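You operate a simulated robot arm through the tools that you are given. There is no shell and no other tool. Be economical: measure what you need, move in short steps, check, and stop when the job is done.

Carry out the task below with a simulated two-armed robot. There is one attempt and no reset: what you move stays moved.

## Task
Take the clean filter and leave it on top of the brown carton on the top of the counter. Then put the waste bin on the upper shelf of the stores rack. Then take the bin and leave it on the shelf of the fitting bench. The order counts. Set down upright: clean filter, waste bin.

The check looks at the end state, three seconds after you hand in, the way a careful person would. Anything else that was tipped, shoved, dropped, spilled or broken makes it a failure.

## Robot
Two 7-joint arms with two-finger grippers on one trunk, on a base that drives. Base frame: it is fixed to the floor where the robot stands at the start and does not move with it; the origin is under the middle of the robot, x ahead of it, y to its left, z up. Lengths are in mm, angles in degrees, forces in N, time in s.
The left shoulder is at the start at [99, 216, 1091], the right one opposite. With the tool pointing down near the work surface each hand reaches from about 100 to 560 mm from the robot's upright axis, wherever it stands, measured 20 degrees to its own side. Places, roughly: bin [-3750, 6250, 750]; carton [750, -3000, 1250]; clean filter (4x4x6 cm) [500, 100, 700]; shelf of the fitting bench [400, 4100, 300]; upper shelf of the stores rack [-1200, 3900, 1000]; waste bin [-750, 3750, 250]. Payload 3.18 kg a hand.
Tool frame (each hand has its own): the origin (TCP) lies between the finger pads and is the grasp point; the fingertips stand 30 mm ahead of it; z points along the fingers, y is the line along which they close. The gripper opens to 144 mm. The gripper's body begins 103 mm behind the TCP.
Orientation is told as [roll, pitch, yaw] about the base's x, y, z axes, in that order, counted from this pose: with the fingers straight down and closing along the base's y, the tool's x points along the base's -x, its y along +y and its z along -z.

## Interface
- The arms move only by the tool jog_arm. It takes "left_series", "right_series" or both (then of equal length, played together; a hand with none holds still); each is a list of rows, each an object of numbers (a shift or turn left out is 0, a gripper value left out holds the last): "dx", "dy", "dz": the shift along the base's x, y, z in mm; "wx", "wy", "wz": the turn, a rotation vector about the base's x, y, z in degrees; "grip": the gripper command, from -1 (shut) to 1 (fully open), values between in proportion. In form: [{"dx": .., "dy": .., "dz": .., "wx": .., "wy": .., "wz": .., "grip": ..}, ...]. A call has 1 to 20 rows; each row shifts and turns the commanded pose from where the row before left it. Each row takes 0.2 s and may step no farther than 50 mm and 8.6 degrees from the row before; otherwise, or with a gripper value out of range, the whole call is refused. A pose out of reach is approached as far as the arm can. The call stops where the force on the tool passes 40 N (or 10 N more than at its start, if that is more) or the arm is blocked; 0.2 s more then pass. Each finger halts on what it meets, pressing with about 23 N; the grip force reading is that of the motor and also rises with nothing between the fingers. The clock runs only during rows and for 0.2 s after the last one: add rows that do not move to give the fingers time. It gives the time, the measured TCP pose, the force on the tool (base axes), the opening and the grip force at its end, in the units of the frame above (readings bear some noise), with the torque about the TCP (base axes, N m) and any sound that the robot's microphone picked up, and new pictures: "show" is both (left out), scene, wrist or none (wrist: the cameras of the hands that moved).
- Cameras (640 x 400 px; columns grow to the right, rows downward): "scene" is now at [198.6, 25.5, 1285.6]; the picture's right is [0.27, -0.96, 0.00], its down [-0.67, -0.18, -0.72] and it looks along [0.69, 0.19, -0.70] (base axes); focal length 268 px, centre (320, 200). "left" rides on the left gripper at [77, -16, -143] in its tool frame; the picture's right is [0.21, 0.98, 0.00], its down [-0.84, 0.18, -0.51] and it looks along [-0.50, 0.11, 0.86] (tool axes); focal length 218 px, centre (320, 200). "right" rides on the right gripper at [76, 16, -143] in its tool frame; the picture's right is [-0.21, 0.98, 0.00], its down [-0.84, -0.18, -0.51] and it looks along [-0.50, -0.11, 0.86] (tool axes); focal length 218 px, centre (320, 200). There is no depth. A picture from a camera that has moved, and an enlarged one, comes with that camera's place and axes in the base frame and with its lens. The place of the scene camera against the robot may be out by one fixed shift of up to 25 mm in any direction.
- slide_trunk(by): slides the trunk up (or, below 0, down) by that many mm; the arms and the scene camera ride with it, the base frame stays. It gives what a move gives, with no picture.
- drive_base(legs): drives the robot by 1 to 6 legs, each [ahead, left, turn to the left] in mm, mm and degrees, along the robot's own axes; the way and the turn of a leg run together, so that a leg with both is an arc; at most 1500 mm and 180 degrees a leg. The arms and the cameras ride along, it lands a little off, and it stops where it bumps. It gives what a move gives, and a new picture of the scene camera.
- head_to(pan, tilt): turns the head with the scene camera to pan (to the left, within 80 degrees either way) and tilt (down, from -29 to 69), counted from straight ahead of the robot. It gives what a move gives, and a new picture of the scene camera.
- enlarge(camera, box): a new picture of the part [left, top, right, bottom] of that camera's present view, enlarged. The clock stands still meanwhile.
- sign_off(): hands the job in; it is judged then, once.

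Go step by step. Nothing tells you exact positions but the pictures and the camera data: compare them with the known pose of the tool, close in by small moves and look again before you grip or let go. The budget is 165 turns and 260 pictures, counting those below and the enlarged ones. Unless the task says otherwise, let go and move clear before handing in, and close with one line.

The tools are called after "Request:" as name(argument=value, ...) on one line, values as JSON. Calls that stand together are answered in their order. jog_arm: Moves the arms, as the interface text tells. Its arguments: {"type":"object","properties":{"left_series":{"type":"array","items":{"type":"object","properties":{"dx":{"type":"number"},"dy":{"type":"number"},"dz":{"type":"number"},"wx":{"type":"number"},"wy":{"type":"number"},"wz":{"type":"number"},"grip":{"type":"number"}}}},"right_series":{"type":"array","items":{"type":"object","properties":{"dx":{"type":"number"},"dy":{"type":"number"},"dz":{"type":"number"},"wx":{"type":"number"},"wy":{"type":"number"},"wz":{"type":"number"},"grip":{"type":"number"}}}},"show":{"type":"string","enum":["both","scene","wrist","none"]}},"required":[]} The other tools are called the same way: slide_trunk (by) slides the trunk up or down; drive_base (legs) drives the base; head_to (pan, tilt) turns the head that bears the scene camera; enlarge (camera, box) takes an enlarged picture of a part of a camera's view; sign_off () hands the job in.

At the start:

```text
time: 0.0
left_position: [534.5, 346.5, 1014.3]
left_tcp_rot: [0.1, 0.0, 0.1]
left_wrist_force: [-0.3, 0.2, 0.3]
left_torque: [0.0, 0.01, 0.01]
left_opening: 143.9
left_finger_force: 0.1
right_position: [482.0, -115.2, 938.1]
right_tcp_rot: [0.0, 0.1, 0.1]
right_wrist_force: [0.4, -0.2, 0.0]
right_torque: [0.01, -0.02, 0.0]
right_opening: 144.0
right_finger_force: 0.0
trunk travel left (down, up): [-175.0, 194.0]
robot x, y, heading: [-4.7, -1.0, -0.2]
head pan, tilt: [15.4, 44.2]
```

scene: 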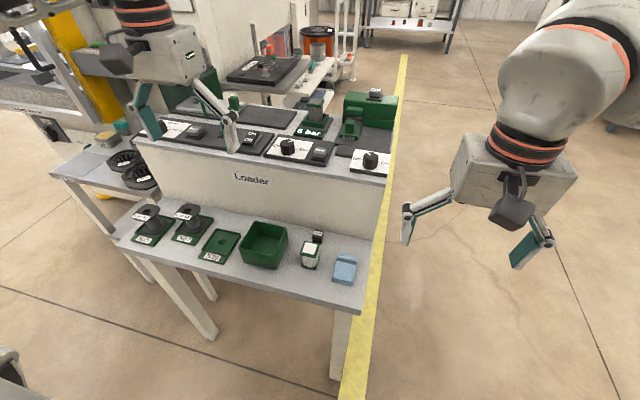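
right: 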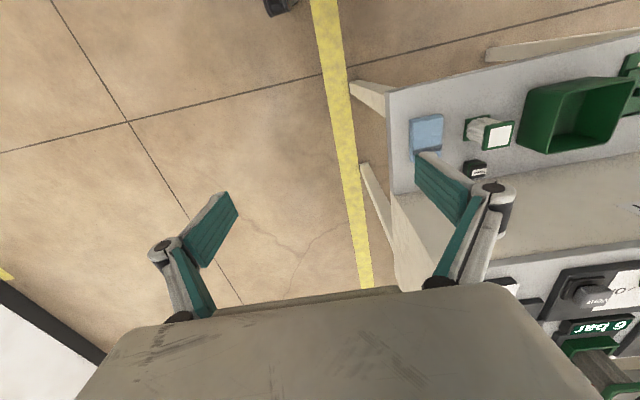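
left: 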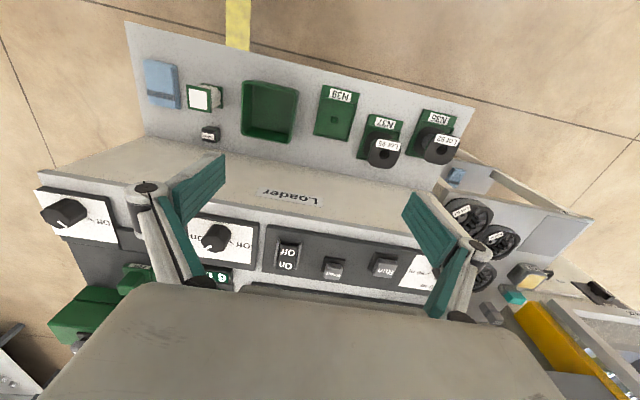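

I see the loader table ahead with several small green items. I'll enlarge the area around the likely clean filter to identify it.

Request:
enlarge(camera="scene", box=[220, 200, 380, 300])

Request:
enlarge(camera="right", box=[380, 60, 640, 222])

```text
4.00 times, centred on (300, 250) of scene
camera zoom: at [198.6, 25.5, 1285.6], right [0.27, -0.96, 0.0], down [-0.67, -0.18, -0.72], along [0.69, 0.19, -0.7], focal length 1073 px, centre (400, 0)
```

zoom: 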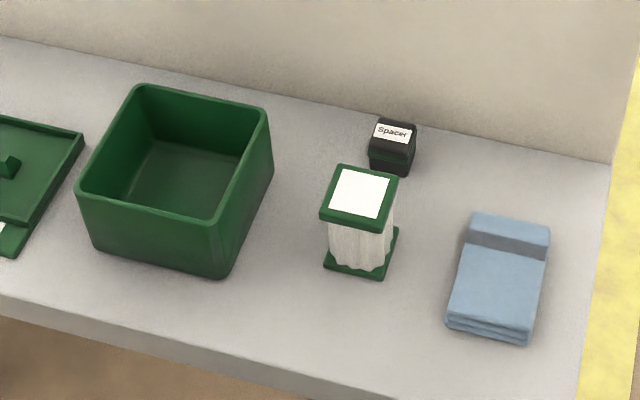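

```text
2.46 times, centred on (510, 141) of right
camera zoom: at [404.7, -99.3, 1079.6], right [0.21, 0.98, 0.0], down [0.84, -0.18, 0.51], along [0.5, -0.11, -0.86], focal length 537 px, centre (-148, 345)
```

zoom: 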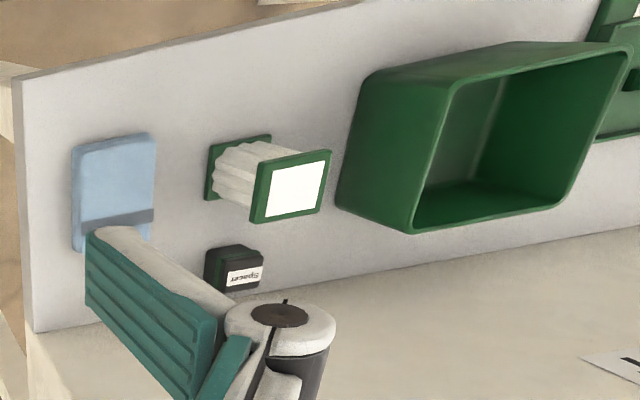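

The clean filter is the white pleated block with green plates at about [540, 140, 690–750]. I need to get a little closer, so I'll look down to check base clearance first.

Request:
head_to(pan=0, tilt=69)

Request:
head_to(pan=-80, tilt=10)

```text
time: 0.9
left_position: [535.9, 346.4, 1012.2]
left_tcp_rot: [0.0, 0.0, 0.0]
left_wrist_force: [-0.2, 0.2, 0.3]
left_torque: [-0.02, 0.02, -0.03]
left_opening: 143.7
left_finger_force: 0.1
right_position: [480.8, -114.7, 937.3]
right_tcp_rot: [0.0, 0.0, 0.0]
right_wrist_force: [0.0, -0.5, 0.7]
right_torque: [0.04, -0.02, 0.0]
right_opening: 144.2
right_finger_force: 0.0
trunk travel left (down, up): [-175.0, 194.0]
robot x, y, heading: [-0.6, 3.9, 0.1]
head pan, tilt: [0.0, 68.8]
camera scene: at [175.6, 3.8, 1255.7], right [0.0, -1.0, 0.0], down [-0.93, 0.0, -0.36], along [0.36, 0.0, -0.93], focal length 268 px, centre (320, 200)
```

scene: 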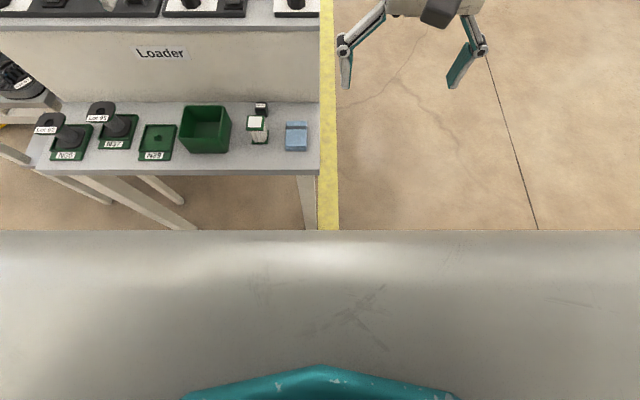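

```text
time: 2.4
left_position: [534.3, 346.2, 1013.9]
left_tcp_rot: [0.0, 0.0, 0.0]
left_wrist_force: [-0.1, -0.5, -0.7]
left_torque: [0.02, 0.0, 0.0]
left_opening: 143.9
left_finger_force: 0.0
right_position: [481.5, -115.3, 936.3]
right_tcp_rot: [0.0, 0.0, 0.0]
right_wrist_force: [-1.0, 0.2, 0.0]
right_torque: [0.0, -0.01, -0.01]
right_opening: 143.9
right_finger_force: 0.1
trunk travel left (down, up): [-175.0, 194.0]
robot x, y, heading: [1.5, -0.3, 0.0]
head pan, tilt: [-80.0, 10.0]
camera scene: at [135.8, -87.8, 1339.4], right [-0.98, -0.17, 0.0], down [-0.03, 0.17, -0.98], along [0.17, -0.97, -0.17], focal length 268 px, centre (320, 200)
```

scene: 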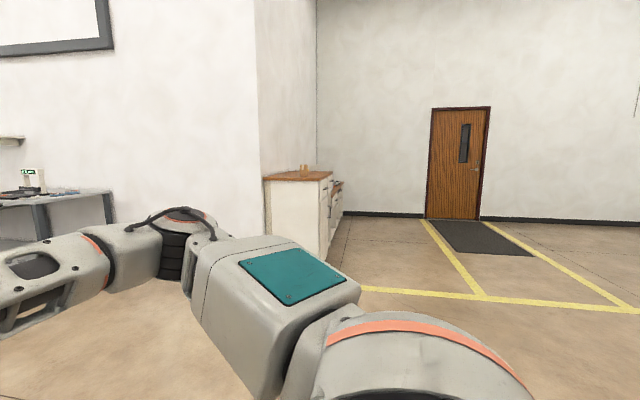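

The counter with a wooden top is visible to the right with a small brown thing on it. I'll zoom in, and move 60 mm toward the table.

Request:
enlarge(camera="scene", box=[250, 140, 360, 209])

Request:
drive_base(legs=[[60, 0, 0]])

Request:
head_to(pan=15, tilt=50)

```text
5.80 times, centred on (305, 174) of scene
camera zoom: at [135.8, -87.8, 1339.4], right [-0.98, -0.17, 0.0], down [-0.03, 0.17, -0.98], along [0.17, -0.97, -0.17], focal length 1555 px, centre (407, 348)
```

zoom: 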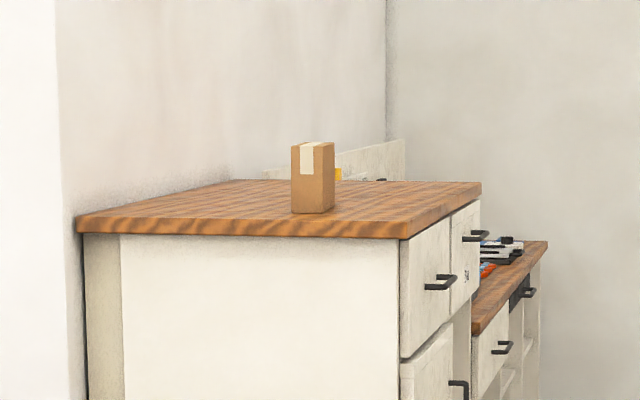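

```text
time: 3.4
left_position: [595.0, 346.9, 1014.3]
left_tcp_rot: [0.1, 0.0, 0.0]
left_wrist_force: [0.6, -0.7, -0.5]
left_torque: [-0.02, 0.06, -0.01]
left_opening: 143.9
left_finger_force: 0.1
right_position: [540.6, -114.8, 936.2]
right_tcp_rot: [0.0, 0.0, -0.1]
right_wrist_force: [0.9, 0.2, -0.3]
right_torque: [-0.02, 0.03, 0.0]
right_opening: 143.8
right_finger_force: 0.0
trunk travel left (down, up): [-175.0, 194.0]
robot x, y, heading: [58.0, 0.3, 0.0]
head pan, tilt: [-80.0, 10.0]
camera scene: at [195.6, -87.8, 1339.4], right [-0.98, -0.17, 0.0], down [-0.03, 0.17, -0.98], along [0.17, -0.97, -0.17], focal length 268 px, centre (320, 200)
```

scene: 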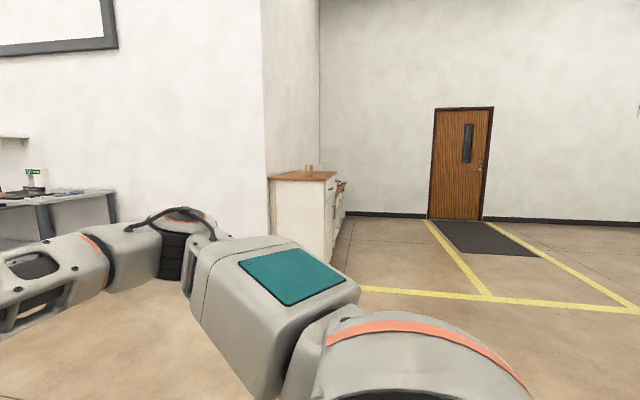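

```text
time: 5.1
left_position: [593.6, 345.9, 1013.3]
left_tcp_rot: [-0.1, 0.0, 0.0]
left_wrist_force: [0.5, 0.1, -0.5]
left_torque: [0.0, 0.0, 0.02]
left_opening: 144.2
left_finger_force: 0.0
right_position: [540.8, -115.5, 935.8]
right_tcp_rot: [0.0, 0.0, 0.1]
right_wrist_force: [0.0, -0.8, -0.1]
right_torque: [-0.01, 0.01, 0.0]
right_opening: 144.0
right_finger_force: 0.1
trunk travel left (down, up): [-175.0, 194.0]
robot x, y, heading: [59.3, -0.3, -0.1]
head pan, tilt: [15.0, 50.0]
camera scene: at [252.9, 23.6, 1277.7], right [0.26, -0.97, 0.0], down [-0.74, -0.2, -0.64], along [0.62, 0.17, -0.77], focal length 268 px, centre (320, 200)
```

scene: 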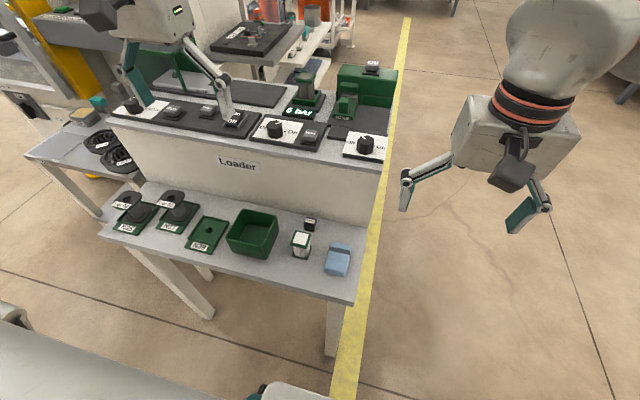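

The carton stands on the counter with its top around z 1215. Now I bring the left hand back from the loader and over the filter at a safe height.

Request:
jog_arm(left_series=[{"dx": -45}, {"dx": -4, "dy": -45}, {"dy": -45, "dz": -10}, {"dy": -45, "dz": -20}, {"dy": -45, "dz": -20}, {"dy": -25, "dz": -20}, {"dz": -40}, {"dz": -20}], right_series=[{"dy": -40}, {"dy": -40}, {}, {}, {}, {}, {}, {}])

```text
time: 6.9
left_position: [546.0, 141.5, 883.9]
left_tcp_rot: [0.0, -0.1, 0.0]
left_wrist_force: [0.7, 0.9, -0.3]
left_torque: [0.02, 0.01, 0.0]
left_opening: 144.0
left_finger_force: 0.1
right_position: [539.4, -197.8, 938.0]
right_tcp_rot: [0.1, 0.1, 0.1]
right_wrist_force: [0.0, 0.3, 0.2]
right_torque: [-0.02, 0.0, -0.01]
right_opening: 144.0
right_finger_force: 0.1
trunk travel left (down, up): [-175.0, 194.0]
robot x, y, heading: [54.2, -0.9, 0.1]
head pan, tilt: [15.0, 50.0]
camera scene: at [252.9, 23.5, 1277.7], right [0.26, -0.97, 0.0], down [-0.74, -0.2, -0.64], along [0.62, 0.17, -0.77], focal length 268 px, centre (320, 200)
camera right: at [462.5, -181.6, 1080.6], right [0.21, 0.98, 0.0], down [0.84, -0.18, 0.51], along [0.5, -0.11, -0.86], focal length 218 px, centre (320, 200)
camera left: at [468.4, 125.3, 1027.8], right [-0.21, 0.98, 0.0], down [0.84, 0.18, 0.51], along [0.5, 0.11, -0.86], focal length 218 px, centre (320, 200)
```

scene: 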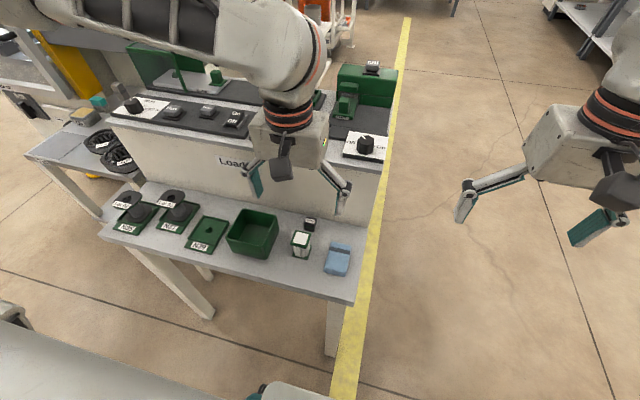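
right: 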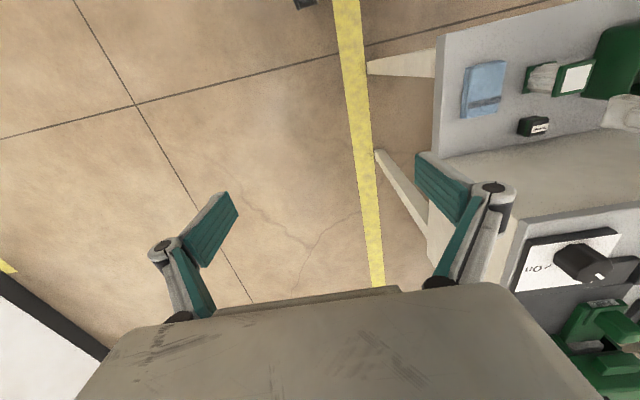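
left: 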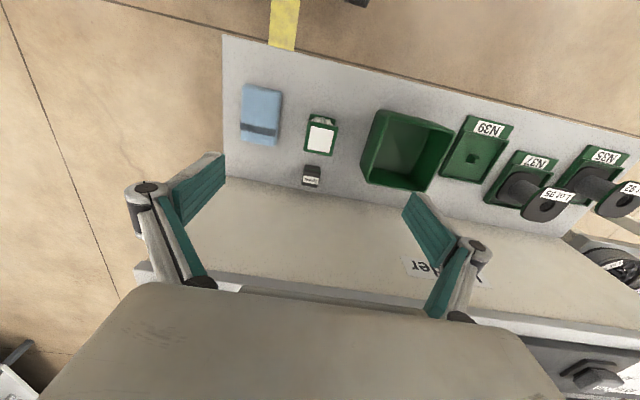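

The filter top centre works out to about [543, 143, 750]. I'll half-close the fingers, descend partway and check.

Request:
jog_arm(left_series=[{"dx": -3, "dy": 2, "grip": 0.0}, {"dz": -40}, {"dz": -40}, {}])

```text
time: 7.9
left_position: [540.5, 143.8, 805.3]
left_tcp_rot: [0.0, -0.1, 0.0]
left_wrist_force: [0.8, -0.2, -0.4]
left_torque: [0.02, 0.0, 0.01]
left_opening: 72.3
left_finger_force: 0.1
right_position: [539.3, -197.7, 938.3]
right_tcp_rot: [0.0, 0.0, 0.0]
right_wrist_force: [0.6, 0.2, 0.9]
right_torque: [-0.02, 0.02, 0.01]
right_opening: 144.2
right_finger_force: 0.1
trunk travel left (down, up): [-175.0, 194.0]
robot x, y, heading: [57.9, 0.8, 0.1]
head pan, tilt: [15.0, 50.0]
camera scene: at [252.5, 23.6, 1277.8], right [0.26, -0.97, 0.0], down [-0.74, -0.2, -0.64], along [0.62, 0.17, -0.77], focal length 268 px, centre (320, 200)
camera left: at [463.6, 128.3, 948.3], right [-0.21, 0.98, 0.0], down [0.84, 0.18, 0.51], along [0.5, 0.11, -0.86], focal length 218 px, centre (320, 200)
```

scene: 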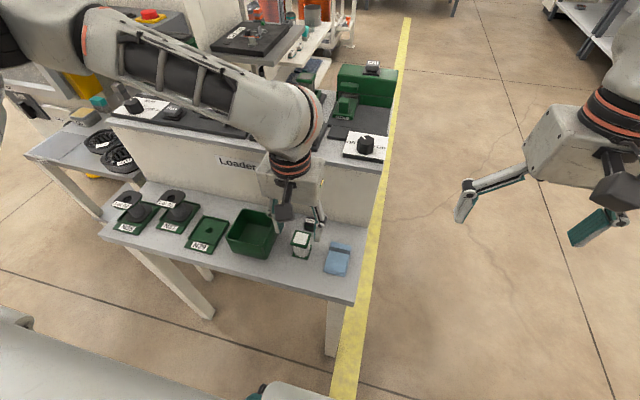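
left: 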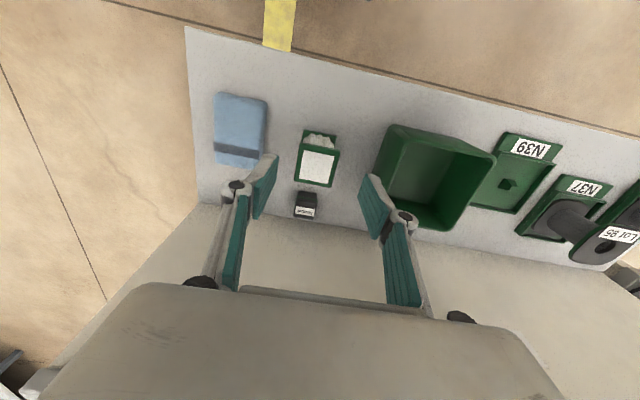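

The tool is centred over the filter; the finger knuckle may come near the green box, so I'll zoom to judge that gap.

Request:
enlarge(camera="left", box=[200, 80, 520, 280])

Request:
enlarge(camera="scene", box=[210, 160, 370, 260])

```text
2.00 times, centred on (360, 180) of left
camera zoom: at [463.6, 128.3, 948.3], right [-0.21, 0.98, 0.0], down [0.84, 0.18, 0.51], along [0.5, 0.11, -0.86], focal length 436 px, centre (240, 240)
```

zoom: 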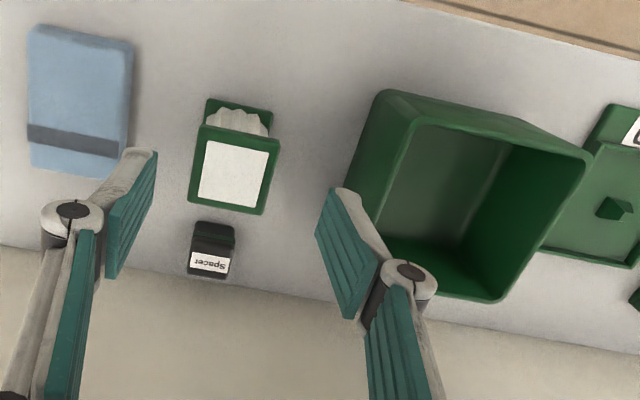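

```text
4.00 times, centred on (290, 210) of scene
camera zoom: at [252.5, 23.6, 1277.8], right [0.26, -0.97, 0.0], down [-0.74, -0.2, -0.64], along [0.62, 0.17, -0.77], focal length 1073 px, centre (440, 160)
```

zoom: 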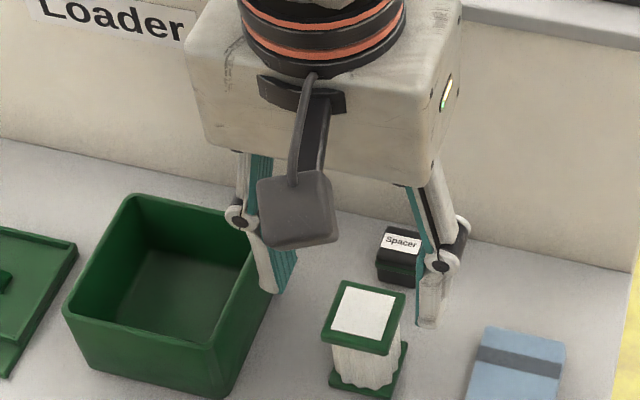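

The box wall is at y≈219, so with a 58 mm opening the knuckle clears it. I narrow, then descend to z 735.

Request:
jog_arm(left_series=[{"grip": -0.2, "dx": 2, "dy": -1}, {"dz": -30}, {"dz": -25}, {"dz": -15}, {}])

```text
time: 9.1
left_position: [543.2, 143.1, 732.9]
left_tcp_rot: [0.0, 0.0, 0.1]
left_wrist_force: [0.5, -0.3, -0.3]
left_torque: [0.0, 0.03, -0.01]
left_opening: 57.4
left_finger_force: 0.0
right_position: [539.6, -198.1, 937.9]
right_tcp_rot: [0.0, 0.1, 0.0]
right_wrist_force: [0.1, 0.8, -0.2]
right_torque: [0.01, 0.04, -0.01]
right_opening: 143.9
right_finger_force: 0.0
trunk travel left (down, up): [-175.0, 194.0]
robot x, y, heading: [61.2, 1.0, 0.0]
head pan, tilt: [15.0, 50.0]
camera scene: at [252.7, 23.7, 1277.7], right [0.26, -0.97, 0.0], down [-0.74, -0.2, -0.64], along [0.62, 0.17, -0.77], focal length 268 px, centre (320, 200)
camera left: at [466.2, 127.5, 876.9], right [-0.21, 0.98, 0.0], down [0.84, 0.18, 0.51], along [0.5, 0.11, -0.86], focal length 218 px, centre (320, 200)
```

scene: 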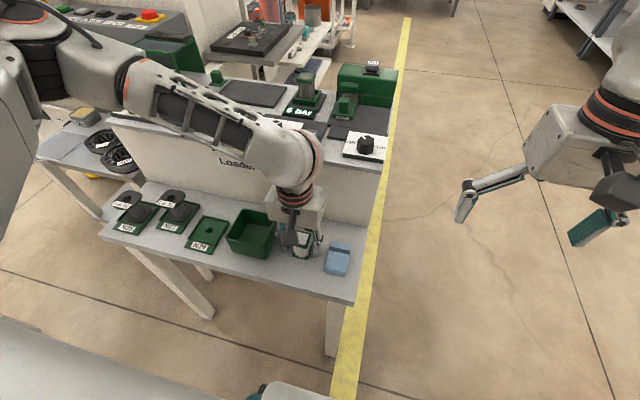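
left: 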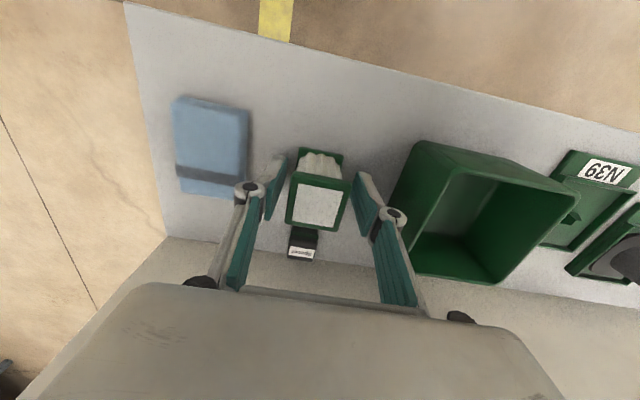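

The filter sits between the fingers, well centred. Closing and lifting slightly.

Request:
jog_arm(left_series=[{"dz": -4}, {"grip": -1}, {"grip": -1}, {"grip": -1}, {"dz": 10}, {"dz": 30}, {"dz": 40}])

```text
time: 10.7
left_position: [542.5, 143.4, 810.6]
left_tcp_rot: [0.0, 0.0, 0.1]
left_wrist_force: [0.0, -0.3, -0.9]
left_torque: [-0.01, -0.03, 0.04]
left_opening: 37.7
left_finger_force: 23.0
right_position: [538.5, -197.6, 938.9]
right_tcp_rot: [0.0, -0.1, 0.1]
right_wrist_force: [0.1, 0.2, -0.5]
right_torque: [0.0, -0.01, 0.0]
right_opening: 144.0
right_finger_force: 0.0
trunk travel left (down, up): [-175.0, 194.0]
robot x, y, heading: [59.4, -3.4, 0.1]
head pan, tilt: [15.0, 50.0]
camera scene: at [252.1, 23.5, 1277.9], right [0.26, -0.97, 0.0], down [-0.74, -0.2, -0.64], along [0.62, 0.17, -0.77], focal length 268 px, centre (320, 200)
camera left: at [466.2, 127.3, 954.2], right [-0.21, 0.98, 0.0], down [0.84, 0.18, 0.51], along [0.5, 0.11, -0.86], focal length 218 px, centre (320, 200)
```

scene: 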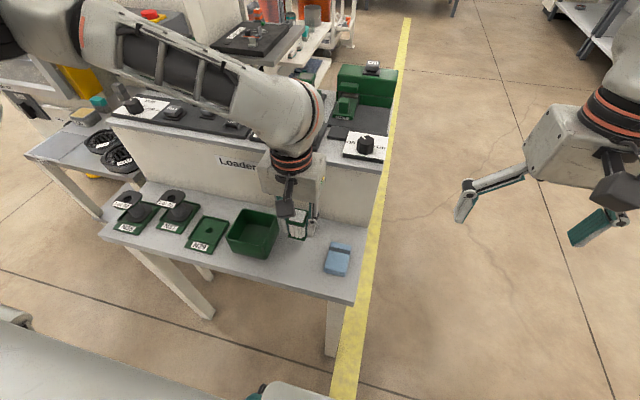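
left: 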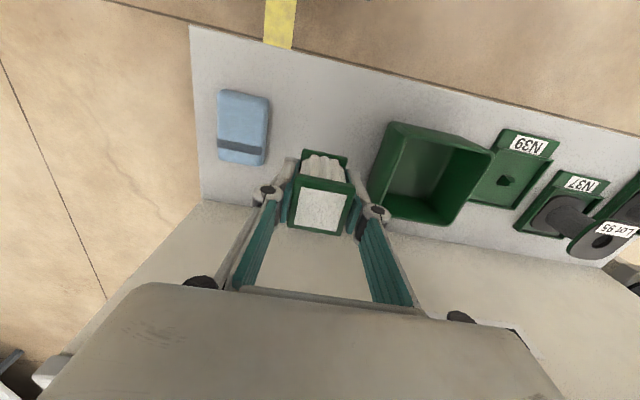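

The filter is gripped. I lift it clear, draw it in, back away and strafe to the right toward the counter.

Request:
jog_arm(left_series=[{"dz": 50}, {"dz": 50}, {"dz": 50}, {"dz": 50, "dx": -30}, {"dx": -40, "dy": 30}, {"dx": -40, "dy": 30}], right_series=[{}, {"dx": -30}, {"dx": -30}, {"dx": -30}, {"dx": -30}, {}], show="none")

Request:
drive_base(legs=[[-350, 0, 0], [0, -1500, 0], [0, -1000, 0]])

Request:
head_to(pan=-20, tilt=15)

```text
refused: row 4 steps farther than a row can; nothing moved
```

```text
time: 34.9
left_position: [193.9, -2399.6, 809.6]
left_tcp_rot: [-0.1, 0.0, 0.0]
left_wrist_force: [-0.6, -0.1, -1.0]
left_torque: [-0.03, -0.01, 0.02]
left_opening: 37.1
left_finger_force: 22.7
right_position: [187.5, -2741.0, 937.8]
right_tcp_rot: [0.0, 0.0, 0.0]
right_wrist_force: [0.2, 0.2, -1.1]
right_torque: [0.01, -0.01, 0.03]
right_opening: 144.2
right_finger_force: 0.1
trunk travel left (down, up): [-175.0, 194.0]
robot x, y, heading: [-293.1, -2537.7, 0.1]
head pan, tilt: [15.0, 50.0]
camera scene: at [-98.1, -2518.5, 1277.6], right [0.26, -0.97, 0.0], down [-0.74, -0.2, -0.64], along [0.62, 0.17, -0.77], focal length 268 px, centre (320, 200)
```

scene: 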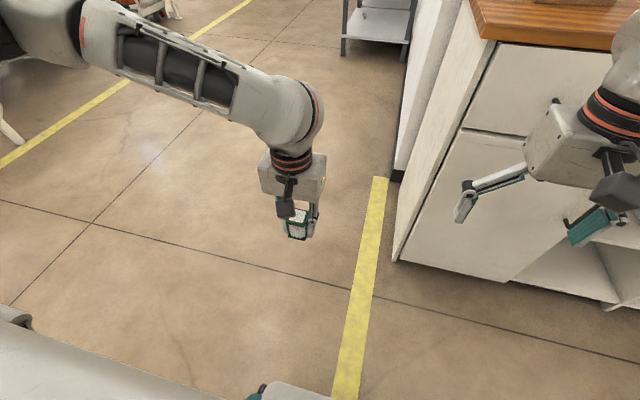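

```text
time: 36.0
left_position: [193.8, -2398.5, 809.9]
left_tcp_rot: [0.0, 0.0, 0.1]
left_wrist_force: [0.1, -0.8, -0.8]
left_torque: [-0.01, -0.01, 0.0]
left_opening: 37.3
left_finger_force: 23.0
right_position: [188.5, -2739.1, 938.4]
right_tcp_rot: [0.0, 0.1, 0.0]
right_wrist_force: [0.4, 0.2, 0.8]
right_torque: [-0.04, 0.02, 0.01]
right_opening: 144.0
right_finger_force: 0.0
trunk travel left (down, up): [-175.0, 194.0]
robot x, y, heading: [-291.9, -2541.2, -0.1]
head pan, tilt: [-20.0, 15.0]
camera scene: at [-84.7, -2570.2, 1331.3], right [-0.34, -0.94, 0.0], down [-0.24, 0.09, -0.97], along [0.91, -0.33, -0.26], focal length 268 px, centre (320, 200)
```

scene: 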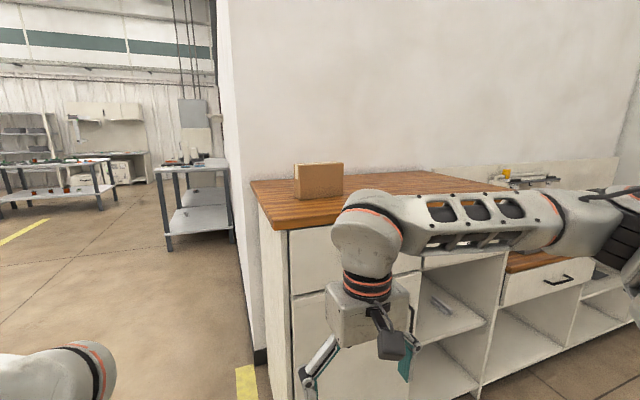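

The filter is held and the carton is seen at about [800, -2890], top ≈1215. I raise the trunk and both hands and pull the right arm in before approaching the counter.

Request:
slide_trunk(by=190)

Request:
jog_arm(left_series=[{"dz": 50}, {"dz": 50}, {"dz": 50}, {"dz": 50}, {"dz": 50}, {"dz": 50}, {"dx": -20, "dz": 15}], right_series=[{"dz": 45}, {"dz": 45}, {"dz": 45}, {"dx": -40}, {"dx": -40, "dy": -20}, {"dx": -40, "dy": -20}, {"dx": -40, "dy": -20}], show="scene")

```text
time: 38.0
left_position: [193.8, -2399.8, 1000.4]
left_tcp_rot: [0.0, 0.0, 0.0]
left_wrist_force: [0.2, -0.5, -0.7]
left_torque: [0.02, 0.0, -0.02]
left_opening: 37.5
left_finger_force: 22.6
right_position: [188.3, -2739.3, 1128.4]
right_tcp_rot: [0.0, 0.1, 0.0]
right_wrist_force: [0.8, -0.1, 0.5]
right_torque: [0.02, -0.01, -0.02]
right_opening: 143.9
right_finger_force: 0.0
trunk travel left (down, up): [-365.0, 4.0]
robot x, y, heading: [-292.4, -2542.9, -0.3]
head pan, tilt: [-20.0, 15.0]
```

```text
time: 39.6
left_position: [191.9, -2398.1, 1291.9]
left_tcp_rot: [0.0, -0.2, -0.2]
left_wrist_force: [-0.1, -0.6, -0.6]
left_torque: [0.05, -0.07, 0.0]
left_opening: 37.4
left_finger_force: 23.3
left hand out of reach, approached as far as the arm can: row 6, 7
right_position: [25.7, -2803.6, 1262.3]
right_tcp_rot: [0.1, -0.1, -0.1]
right_wrist_force: [-0.5, -0.4, 0.4]
right_torque: [0.02, -0.03, 0.01]
right_opening: 144.2
right_finger_force: 0.0
trunk travel left (down, up): [-365.0, 4.0]
robot x, y, heading: [-294.9, -2540.8, 0.1]
head pan, tilt: [-20.0, 15.0]
camera scene: at [-164.0, -2572.0, 1526.6], right [-0.34, -0.94, 0.0], down [-0.24, 0.09, -0.97], along [0.91, -0.33, -0.26], focal length 268 px, centre (320, 200)
```

scene: 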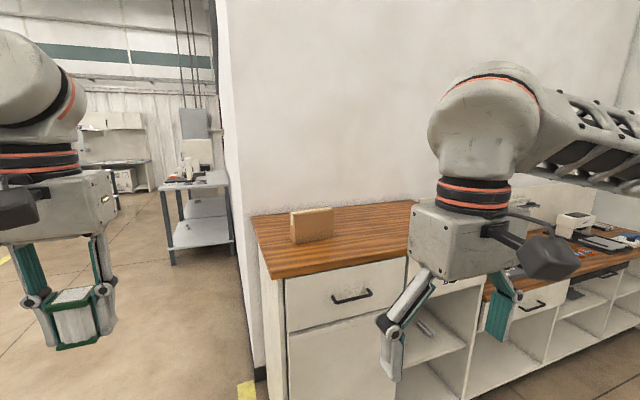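

Triangulation puts the carton's front base at about [767, -2882, 1095], its top at z≈1211. I pull the left hand in a bit, then strafe and approach partway.

Request:
jog_arm(left_series=[{"dx": -40}, {"dx": -40, "dy": 20}, {"dy": 30}], show="none")

Request:
drive_base(legs=[[0, -540, 0], [400, 0, 0]])

Request:
head_to(pan=5, tilt=45)

```text
time: 40.4
left_position: [186.8, -2361.8, 1290.1]
left_tcp_rot: [-0.2, -0.3, 0.0]
left_wrist_force: [-0.2, 0.9, -1.0]
left_torque: [-0.06, 0.01, 0.01]
left_opening: 37.4
left_finger_force: 23.3
left hand out of reach, approached as far as the arm can: row 1, 2, 3
right_position: [27.1, -2799.5, 1263.6]
right_tcp_rot: [-0.2, 0.1, -0.1]
right_wrist_force: [-0.5, 0.6, 0.3]
right_torque: [-0.07, -0.02, -0.01]
right_opening: 144.1
right_finger_force: 0.0
trunk travel left (down, up): [-365.0, 4.0]
robot x, y, heading: [-293.7, -2540.3, -0.0]
head pan, tilt: [-20.0, 15.0]
```

```text
time: 47.8
left_position: [588.0, -2902.6, 1290.9]
left_tcp_rot: [-0.1, -0.2, 0.5]
left_wrist_force: [0.2, -0.7, -1.1]
left_torque: [-0.02, 0.02, -0.01]
left_opening: 37.3
left_finger_force: 23.0
right_position: [432.5, -3341.8, 1262.2]
right_tcp_rot: [0.0, 0.1, 0.5]
right_wrist_force: [0.4, -0.3, -0.1]
right_torque: [-0.02, -0.01, -0.03]
right_opening: 143.8
right_finger_force: 0.1
trunk travel left (down, up): [-365.0, 4.0]
robot x, y, heading: [110.5, -3086.7, 0.6]
head pan, tilt: [-20.0, 15.0]
camera scene: at [240.0, -3112.2, 1526.5], right [-0.33, -0.94, 0.0], down [-0.24, 0.09, -0.97], along [0.91, -0.32, -0.26], focal length 268 px, centre (320, 200)
```

scene: 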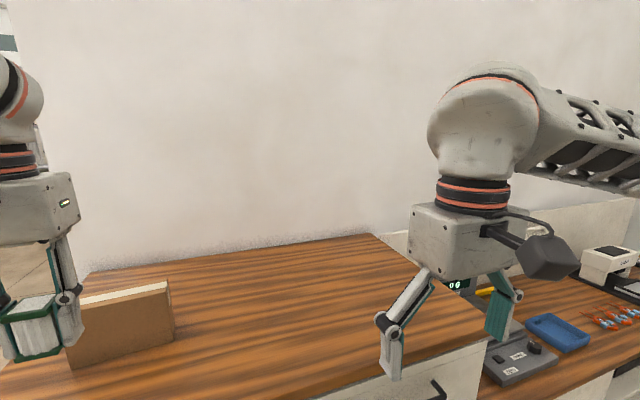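

```text
time: 48.8
left_position: [588.0, -2903.5, 1290.1]
left_tcp_rot: [-0.1, -0.3, 0.6]
left_wrist_force: [0.1, -0.2, -0.7]
left_torque: [0.01, -0.01, 0.02]
left_opening: 37.4
left_finger_force: 22.8
right_position: [430.9, -3342.5, 1262.2]
right_tcp_rot: [0.1, 0.0, 0.5]
right_wrist_force: [0.4, -0.8, -0.4]
right_torque: [0.01, 0.0, 0.01]
right_opening: 144.1
right_finger_force: 0.0
trunk travel left (down, up): [-365.0, 4.0]
robot x, y, heading: [107.5, -3085.2, 0.4]
head pan, tilt: [5.0, 45.0]
camera scene: at [232.6, -3073.3, 1479.7], right [0.09, -1.0, 0.0], down [-0.7, -0.07, -0.71], along [0.7, 0.07, -0.71], focal length 268 px, centre (320, 200)
```

scene: 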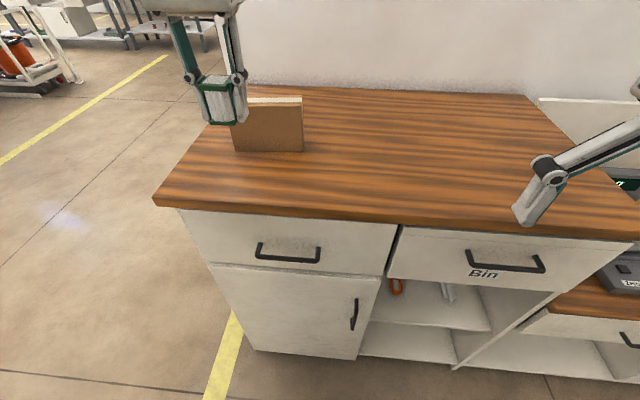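

The carton's long side runs along y (~170 mm) and it is thin in x. I'll look through the left wrist camera and zoom the scene.

Request:
enlarge(camera="left", box=[0, 0, 640, 400])

Request:
enlarge(camera="scene", box=[190, 60, 350, 160])

```text
1.00 times, centred on (320, 200) of left (not enlarged: the box is as wide or as high as the picture)
camera zoom: at [510.3, -2919.1, 1434.0], right [-0.22, 0.98, 0.0], down [0.84, 0.19, 0.51], along [0.5, 0.11, -0.86], focal length 218 px, centre (320, 200)
```

zoom: 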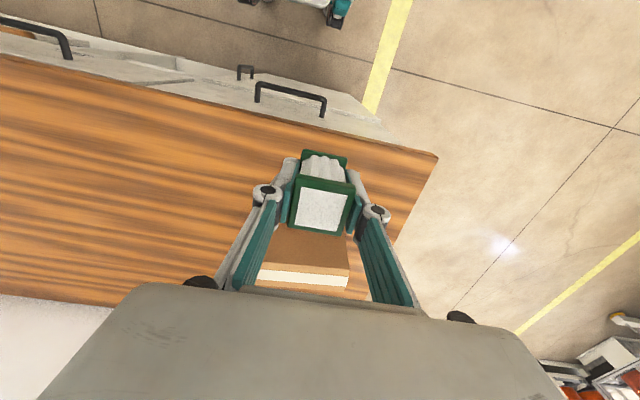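

```text
4.00 times, centred on (270, 110) of scene
camera zoom: at [232.6, -3073.3, 1479.7], right [0.09, -1.0, 0.0], down [-0.7, -0.07, -0.71], along [0.7, 0.07, -0.71], focal length 1073 px, centre (520, 560)
```

zoom: 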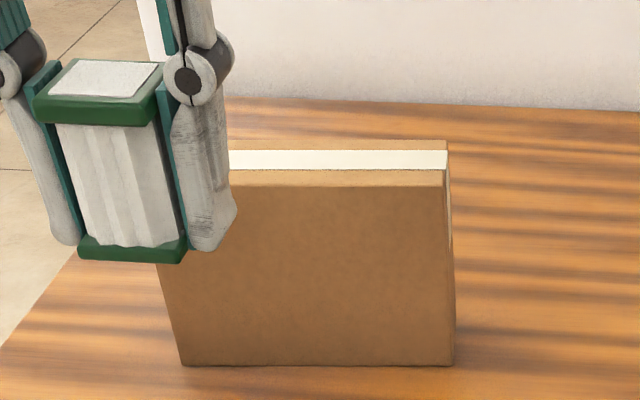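

Wrist view puts the carton's tape centre at x≈780–790. I approach another 110 mm and re-measure with both cameras.

Request:
drive_base(legs=[[110, 0, 0]])

Request:
enlarge(camera="left", box=[0, 0, 640, 400])

Request:
head_to(pan=10, tilt=69)

```text
time: 50.0
left_position: [698.6, -2902.6, 1291.1]
left_tcp_rot: [-0.1, -0.4, 0.5]
left_wrist_force: [0.2, 0.5, -1.4]
left_torque: [0.01, -0.01, 0.01]
left_opening: 37.7
left_finger_force: 22.8
right_position: [541.6, -3342.4, 1262.0]
right_tcp_rot: [0.1, 0.0, 0.5]
right_wrist_force: [1.0, 0.8, -0.2]
right_torque: [-0.01, 0.0, -0.01]
right_opening: 143.9
right_finger_force: 0.1
trunk travel left (down, up): [-365.0, 4.0]
robot x, y, heading: [216.4, -3085.5, 0.5]
head pan, tilt: [5.0, 45.0]
camera scene: at [343.0, -3072.4, 1479.7], right [0.1, -1.0, 0.0], down [-0.7, -0.07, -0.71], along [0.7, 0.07, -0.71], focal length 268 px, centre (320, 200)
```

scene: 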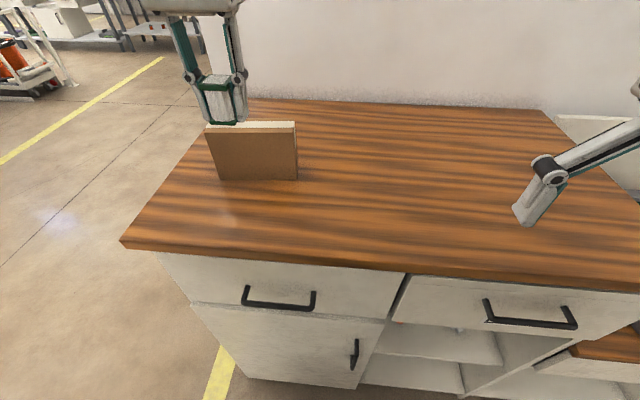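

```text
1.00 times, centred on (320, 200) of left (not enlarged: the box is as wide or as high as the picture)
camera zoom: at [620.7, -2918.4, 1434.0], right [-0.22, 0.98, 0.0], down [0.84, 0.19, 0.51], along [0.5, 0.11, -0.86], focal length 218 px, centre (320, 200)
```

zoom: 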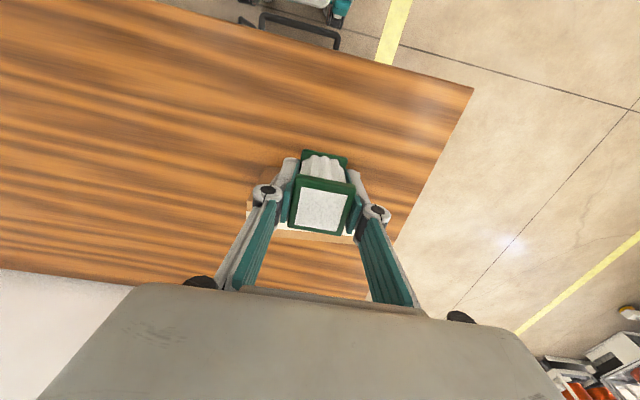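

```text
time: 50.8
left_position: [698.1, -2901.5, 1289.5]
left_tcp_rot: [-0.1, -0.3, 0.5]
left_wrist_force: [-0.6, 0.6, -1.4]
left_torque: [-0.02, -0.01, 0.01]
left_opening: 37.2
left_finger_force: 23.5
right_position: [540.8, -3341.4, 1261.8]
right_tcp_rot: [-0.1, 0.0, 0.5]
right_wrist_force: [-0.1, 0.0, 0.5]
right_torque: [0.03, -0.05, 0.03]
right_opening: 143.9
right_finger_force: 0.1
trunk travel left (down, up): [-365.0, 4.0]
robot x, y, heading: [219.7, -3082.2, 0.4]
head pan, tilt: [10.0, 68.8]
camera scene: at [316.5, -3069.9, 1450.9], right [0.18, -0.98, 0.0], down [-0.92, -0.17, -0.36], along [0.36, 0.07, -0.93], focal length 268 px, centre (320, 200)
```

scene: 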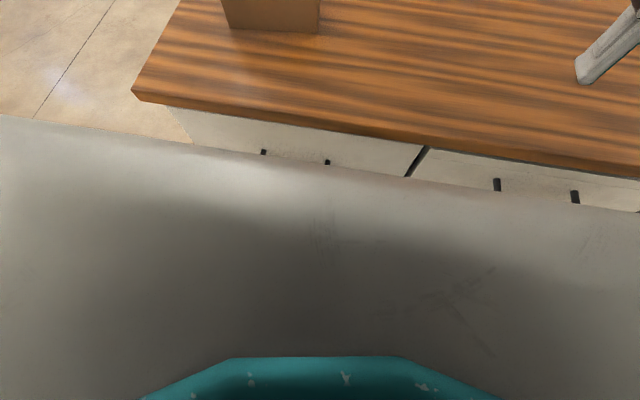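

I need a sharper look at the carton's edges in the wrist view.

Request:
enlarge(camera="left", box=[220, 150, 420, 275])

```text
3.20 times, centred on (320, 212) of left
camera zoom: at [620.1, -2918.5, 1434.2], right [-0.22, 0.98, 0.0], down [0.84, 0.19, 0.51], along [0.5, 0.11, -0.86], focal length 698 px, centre (320, 160)
```

zoom: 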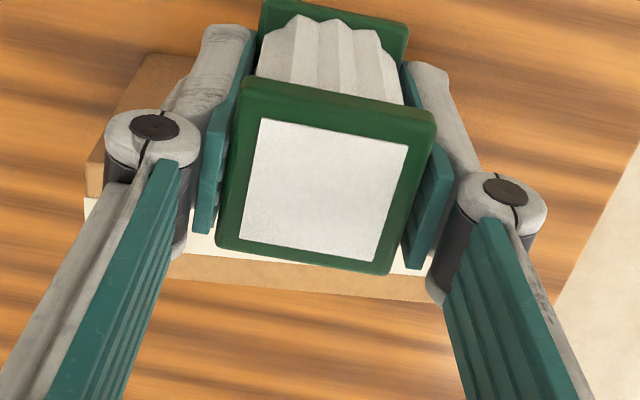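

Carton top is z≈1207, centre ≈[787, -2893], with a small yaw. I need ~90 mm more; I test how much of it the arm itself can give at a slightly lower height.

Request:
jog_arm(left_series=[{"dz": -40, "dx": 20}, {"dz": -10, "dx": 30}, {"dx": 30, "dz": 0}, {"dx": 20}], show="none")

```text
time: 51.8
left_position: [799.9, -2905.1, 1240.3]
left_tcp_rot: [-0.1, -0.3, 0.5]
left_wrist_force: [0.3, -0.8, -0.3]
left_torque: [0.0, 0.0, 0.01]
left_opening: 37.5
left_finger_force: 22.9
right_position: [541.8, -3341.9, 1261.5]
right_tcp_rot: [0.0, 0.0, 0.5]
right_wrist_force: [0.4, -0.4, -0.9]
right_torque: [0.0, 0.01, -0.01]
right_opening: 143.8
right_finger_force: 0.1
trunk travel left (down, up): [-365.0, 4.0]
robot x, y, heading: [218.9, -3085.6, 0.4]
head pan, tilt: [10.0, 68.8]
```

The arm reached that far, a bit low; I check right away whether the carton was touched.

Request:
enlarge(camera="left", box=[220, 100, 420, 225])

Request:
head_to(pan=15, tilt=35)

Request:
enlarge(camera="scene", box=[200, 80, 360, 180])

```text
3.20 times, centred on (320, 162) of left
camera zoom: at [722.0, -2920.0, 1383.0], right [-0.22, 0.98, 0.0], down [0.84, 0.19, 0.51], along [0.5, 0.11, -0.86], focal length 698 px, centre (320, 320)
```

zoom: 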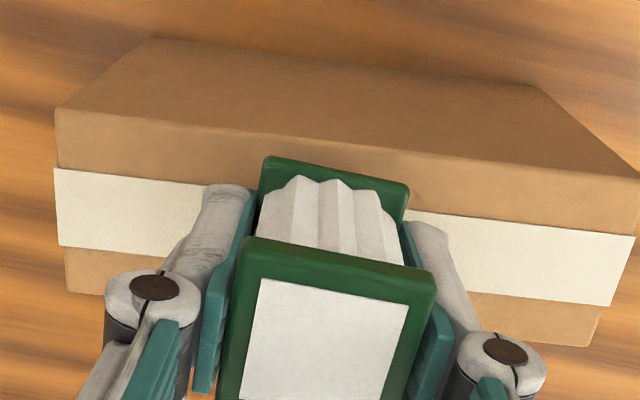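

```text
time: 52.8
left_position: [799.2, -2903.8, 1241.1]
left_tcp_rot: [-0.2, -0.4, 0.5]
left_wrist_force: [-0.2, -0.3, -0.9]
left_torque: [0.02, -0.01, 0.0]
left_opening: 37.4
left_finger_force: 22.7
right_position: [541.7, -3342.5, 1262.0]
right_tcp_rot: [0.0, 0.0, 0.5]
right_wrist_force: [-0.5, 0.0, -0.5]
right_torque: [-0.02, -0.02, -0.01]
right_opening: 143.9
right_finger_force: 0.2
trunk travel left (down, up): [-365.0, 4.0]
robot x, y, heading: [221.1, -3078.4, 0.3]
head pan, tilt: [15.0, 35.0]
camera scene: at [346.6, -3056.6, 1494.4], right [0.27, -0.96, 0.0], down [-0.55, -0.15, -0.82], along [0.79, 0.22, -0.57], focal length 268 px, centre (320, 200)
```

scene: 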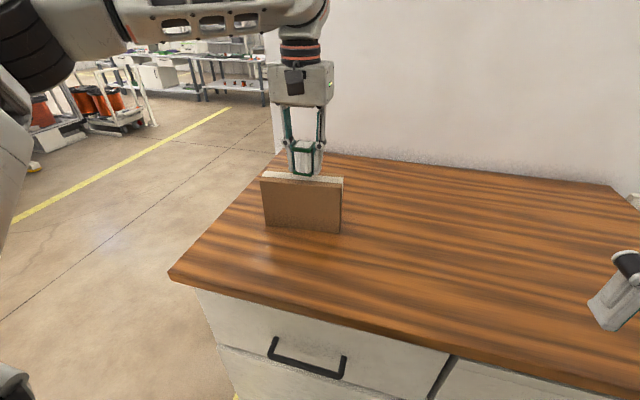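

```text
4.00 times, centred on (280, 130) of scene
camera zoom: at [346.6, -3056.6, 1494.4], right [0.27, -0.96, 0.0], down [-0.55, -0.15, -0.82], along [0.79, 0.22, -0.57], focal length 1073 px, centre (480, 480)
```

zoom: 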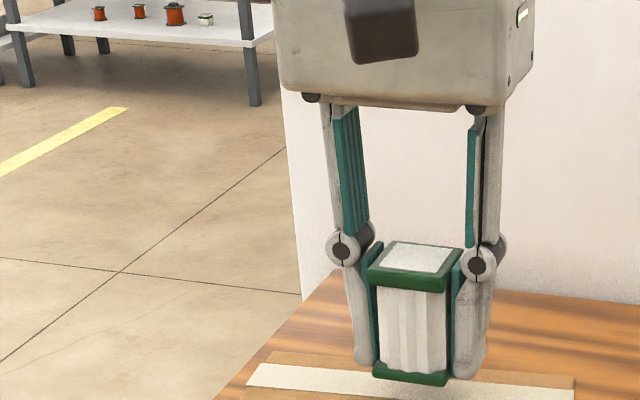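

The carton hasn't moved. The wrist view gives its top at z≈1185, centre [806, -2893], yaw ≈6°. I align over it and lower carefully.

Request:
jog_arm(left_series=[{"dx": 6, "dy": 11, "wz": 5.5}, {"dz": -6}, {}], show="none")

Request:
enlarge(camera="left", box=[220, 100, 420, 225])

Request:
enlarge(camera="scene", box=[250, 130, 350, 193])

```text
time: 53.6
left_position: [805.0, -2891.9, 1235.2]
left_tcp_rot: [-0.1, -0.3, 6.0]
left_wrist_force: [-0.2, 0.1, -0.6]
left_torque: [-0.01, 0.06, -0.05]
left_opening: 37.1
left_finger_force: 23.2
right_position: [541.4, -3341.9, 1263.1]
right_tcp_rot: [0.0, 0.0, 0.5]
right_wrist_force: [0.0, 0.4, 0.3]
right_torque: [-0.01, 0.01, 0.01]
right_opening: 143.9
right_finger_force: 0.0
trunk travel left (down, up): [-365.0, 4.0]
robot x, y, heading: [218.8, -3085.4, 0.4]
head pan, tilt: [15.0, 35.0]
```

```text
3.20 times, centred on (320, 162) of left
camera zoom: at [729.0, -2915.3, 1378.3], right [-0.31, 0.95, 0.0], down [0.82, 0.27, 0.51], along [0.49, 0.16, -0.86], focal length 698 px, centre (320, 320)
```

zoom: 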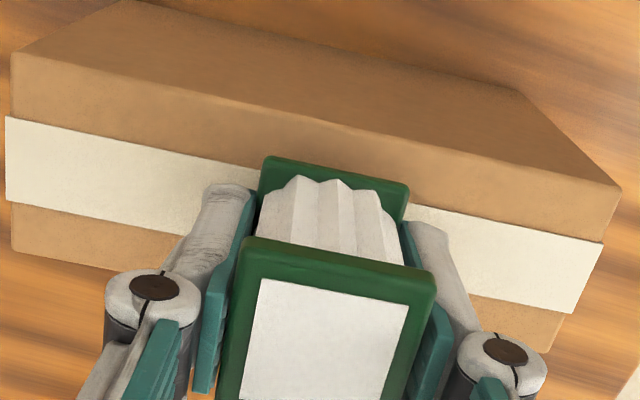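

```text
6.35 times, centred on (300, 162) of scene
camera zoom: at [346.6, -3056.5, 1494.5], right [0.27, -0.96, 0.0], down [-0.55, -0.15, -0.82], along [0.79, 0.22, -0.57], focal length 1703 px, centre (447, 444)
```

zoom: 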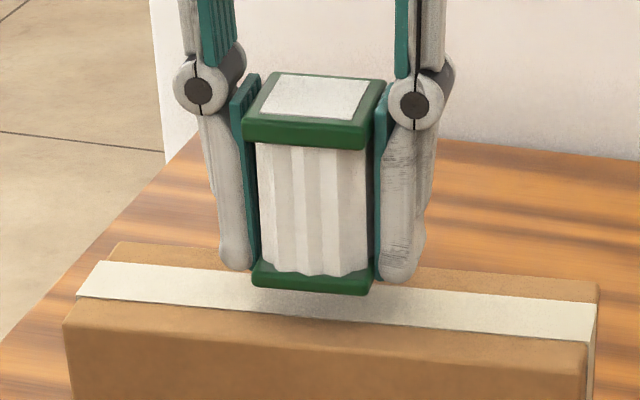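

Well centred and aligned over the carton. Lowering toward contact in small steps.

Request:
jog_arm(left_series=[{"dz": -4}, {"dz": -3}, {}], show="none")

Request:
enlarge(camera="scene", box=[250, 130, 350, 193])

```text
time: 54.4
left_position: [803.8, -2892.6, 1229.1]
left_tcp_rot: [-0.2, -0.3, 6.0]
left_wrist_force: [-0.3, -0.2, -1.0]
left_torque: [-0.04, 0.0, -0.02]
left_opening: 37.3
left_finger_force: 22.4
right_position: [541.2, -3341.8, 1263.3]
right_tcp_rot: [0.0, 0.0, 0.5]
right_wrist_force: [-0.6, 0.3, 0.6]
right_torque: [-0.01, -0.01, 0.02]
right_opening: 143.7
right_finger_force: 0.1
trunk travel left (down, up): [-365.0, 4.0]
robot x, y, heading: [217.2, -3086.2, 0.3]
head pan, tilt: [15.0, 35.0]
```

```text
6.35 times, centred on (300, 162) of scene
camera zoom: at [346.6, -3056.7, 1494.5], right [0.27, -0.96, 0.0], down [-0.55, -0.15, -0.82], along [0.79, 0.22, -0.57], focal length 1703 px, centre (447, 444)
```

zoom: 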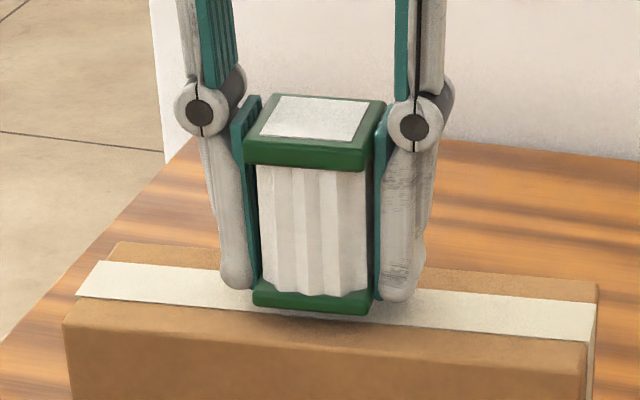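

About 3–5 mm remain. Continuing in 2 mm steps.

Request:
jog_arm(left_series=[{"dz": -2}, {}], show="none")

Request:
jog_arm(left_series=[{"dz": -1.5}, {}], show="none")

Request:
enlarge(camera="scene", box=[250, 130, 350, 193])

```text
time: 55.0
left_position: [803.8, -2892.2, 1225.0]
left_tcp_rot: [-0.1, -0.3, 6.0]
left_wrist_force: [0.8, -0.1, -0.5]
left_torque: [-0.04, 0.02, 0.01]
left_opening: 37.3
left_finger_force: 23.4
right_position: [541.6, -3342.9, 1262.1]
right_tcp_rot: [0.0, 0.0, 0.4]
right_wrist_force: [0.1, 0.2, -0.1]
right_torque: [0.02, 0.0, 0.01]
right_opening: 143.9
right_finger_force: 0.1
trunk travel left (down, up): [-365.0, 4.0]
robot x, y, heading: [220.0, -3085.4, 0.2]
head pan, tilt: [15.0, 35.0]
```

```text
time: 55.6
left_position: [803.7, -2892.8, 1224.8]
left_tcp_rot: [-0.1, -0.4, 6.0]
left_wrist_force: [-0.3, 0.9, -0.9]
left_torque: [0.0, 0.01, 0.0]
left_opening: 37.2
left_finger_force: 22.8
right_position: [540.9, -3342.7, 1262.5]
right_tcp_rot: [0.0, 0.0, 0.5]
right_wrist_force: [-0.3, -0.5, -0.4]
right_torque: [-0.03, -0.01, -0.03]
right_opening: 144.1
right_finger_force: 0.1
trunk travel left (down, up): [-365.0, 4.0]
robot x, y, heading: [220.9, -3083.0, 0.7]
head pan, tilt: [15.0, 35.0]
```

```text
6.35 times, centred on (300, 162) of scene
camera zoom: at [346.6, -3056.6, 1494.5], right [0.27, -0.96, 0.0], down [-0.55, -0.15, -0.82], along [0.79, 0.22, -0.57], focal length 1703 px, centre (447, 444)
```

zoom: 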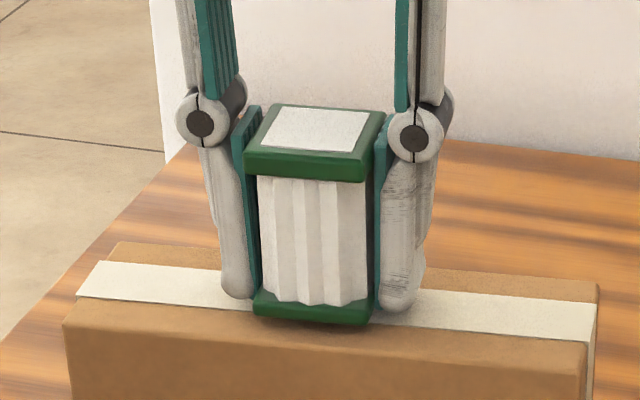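

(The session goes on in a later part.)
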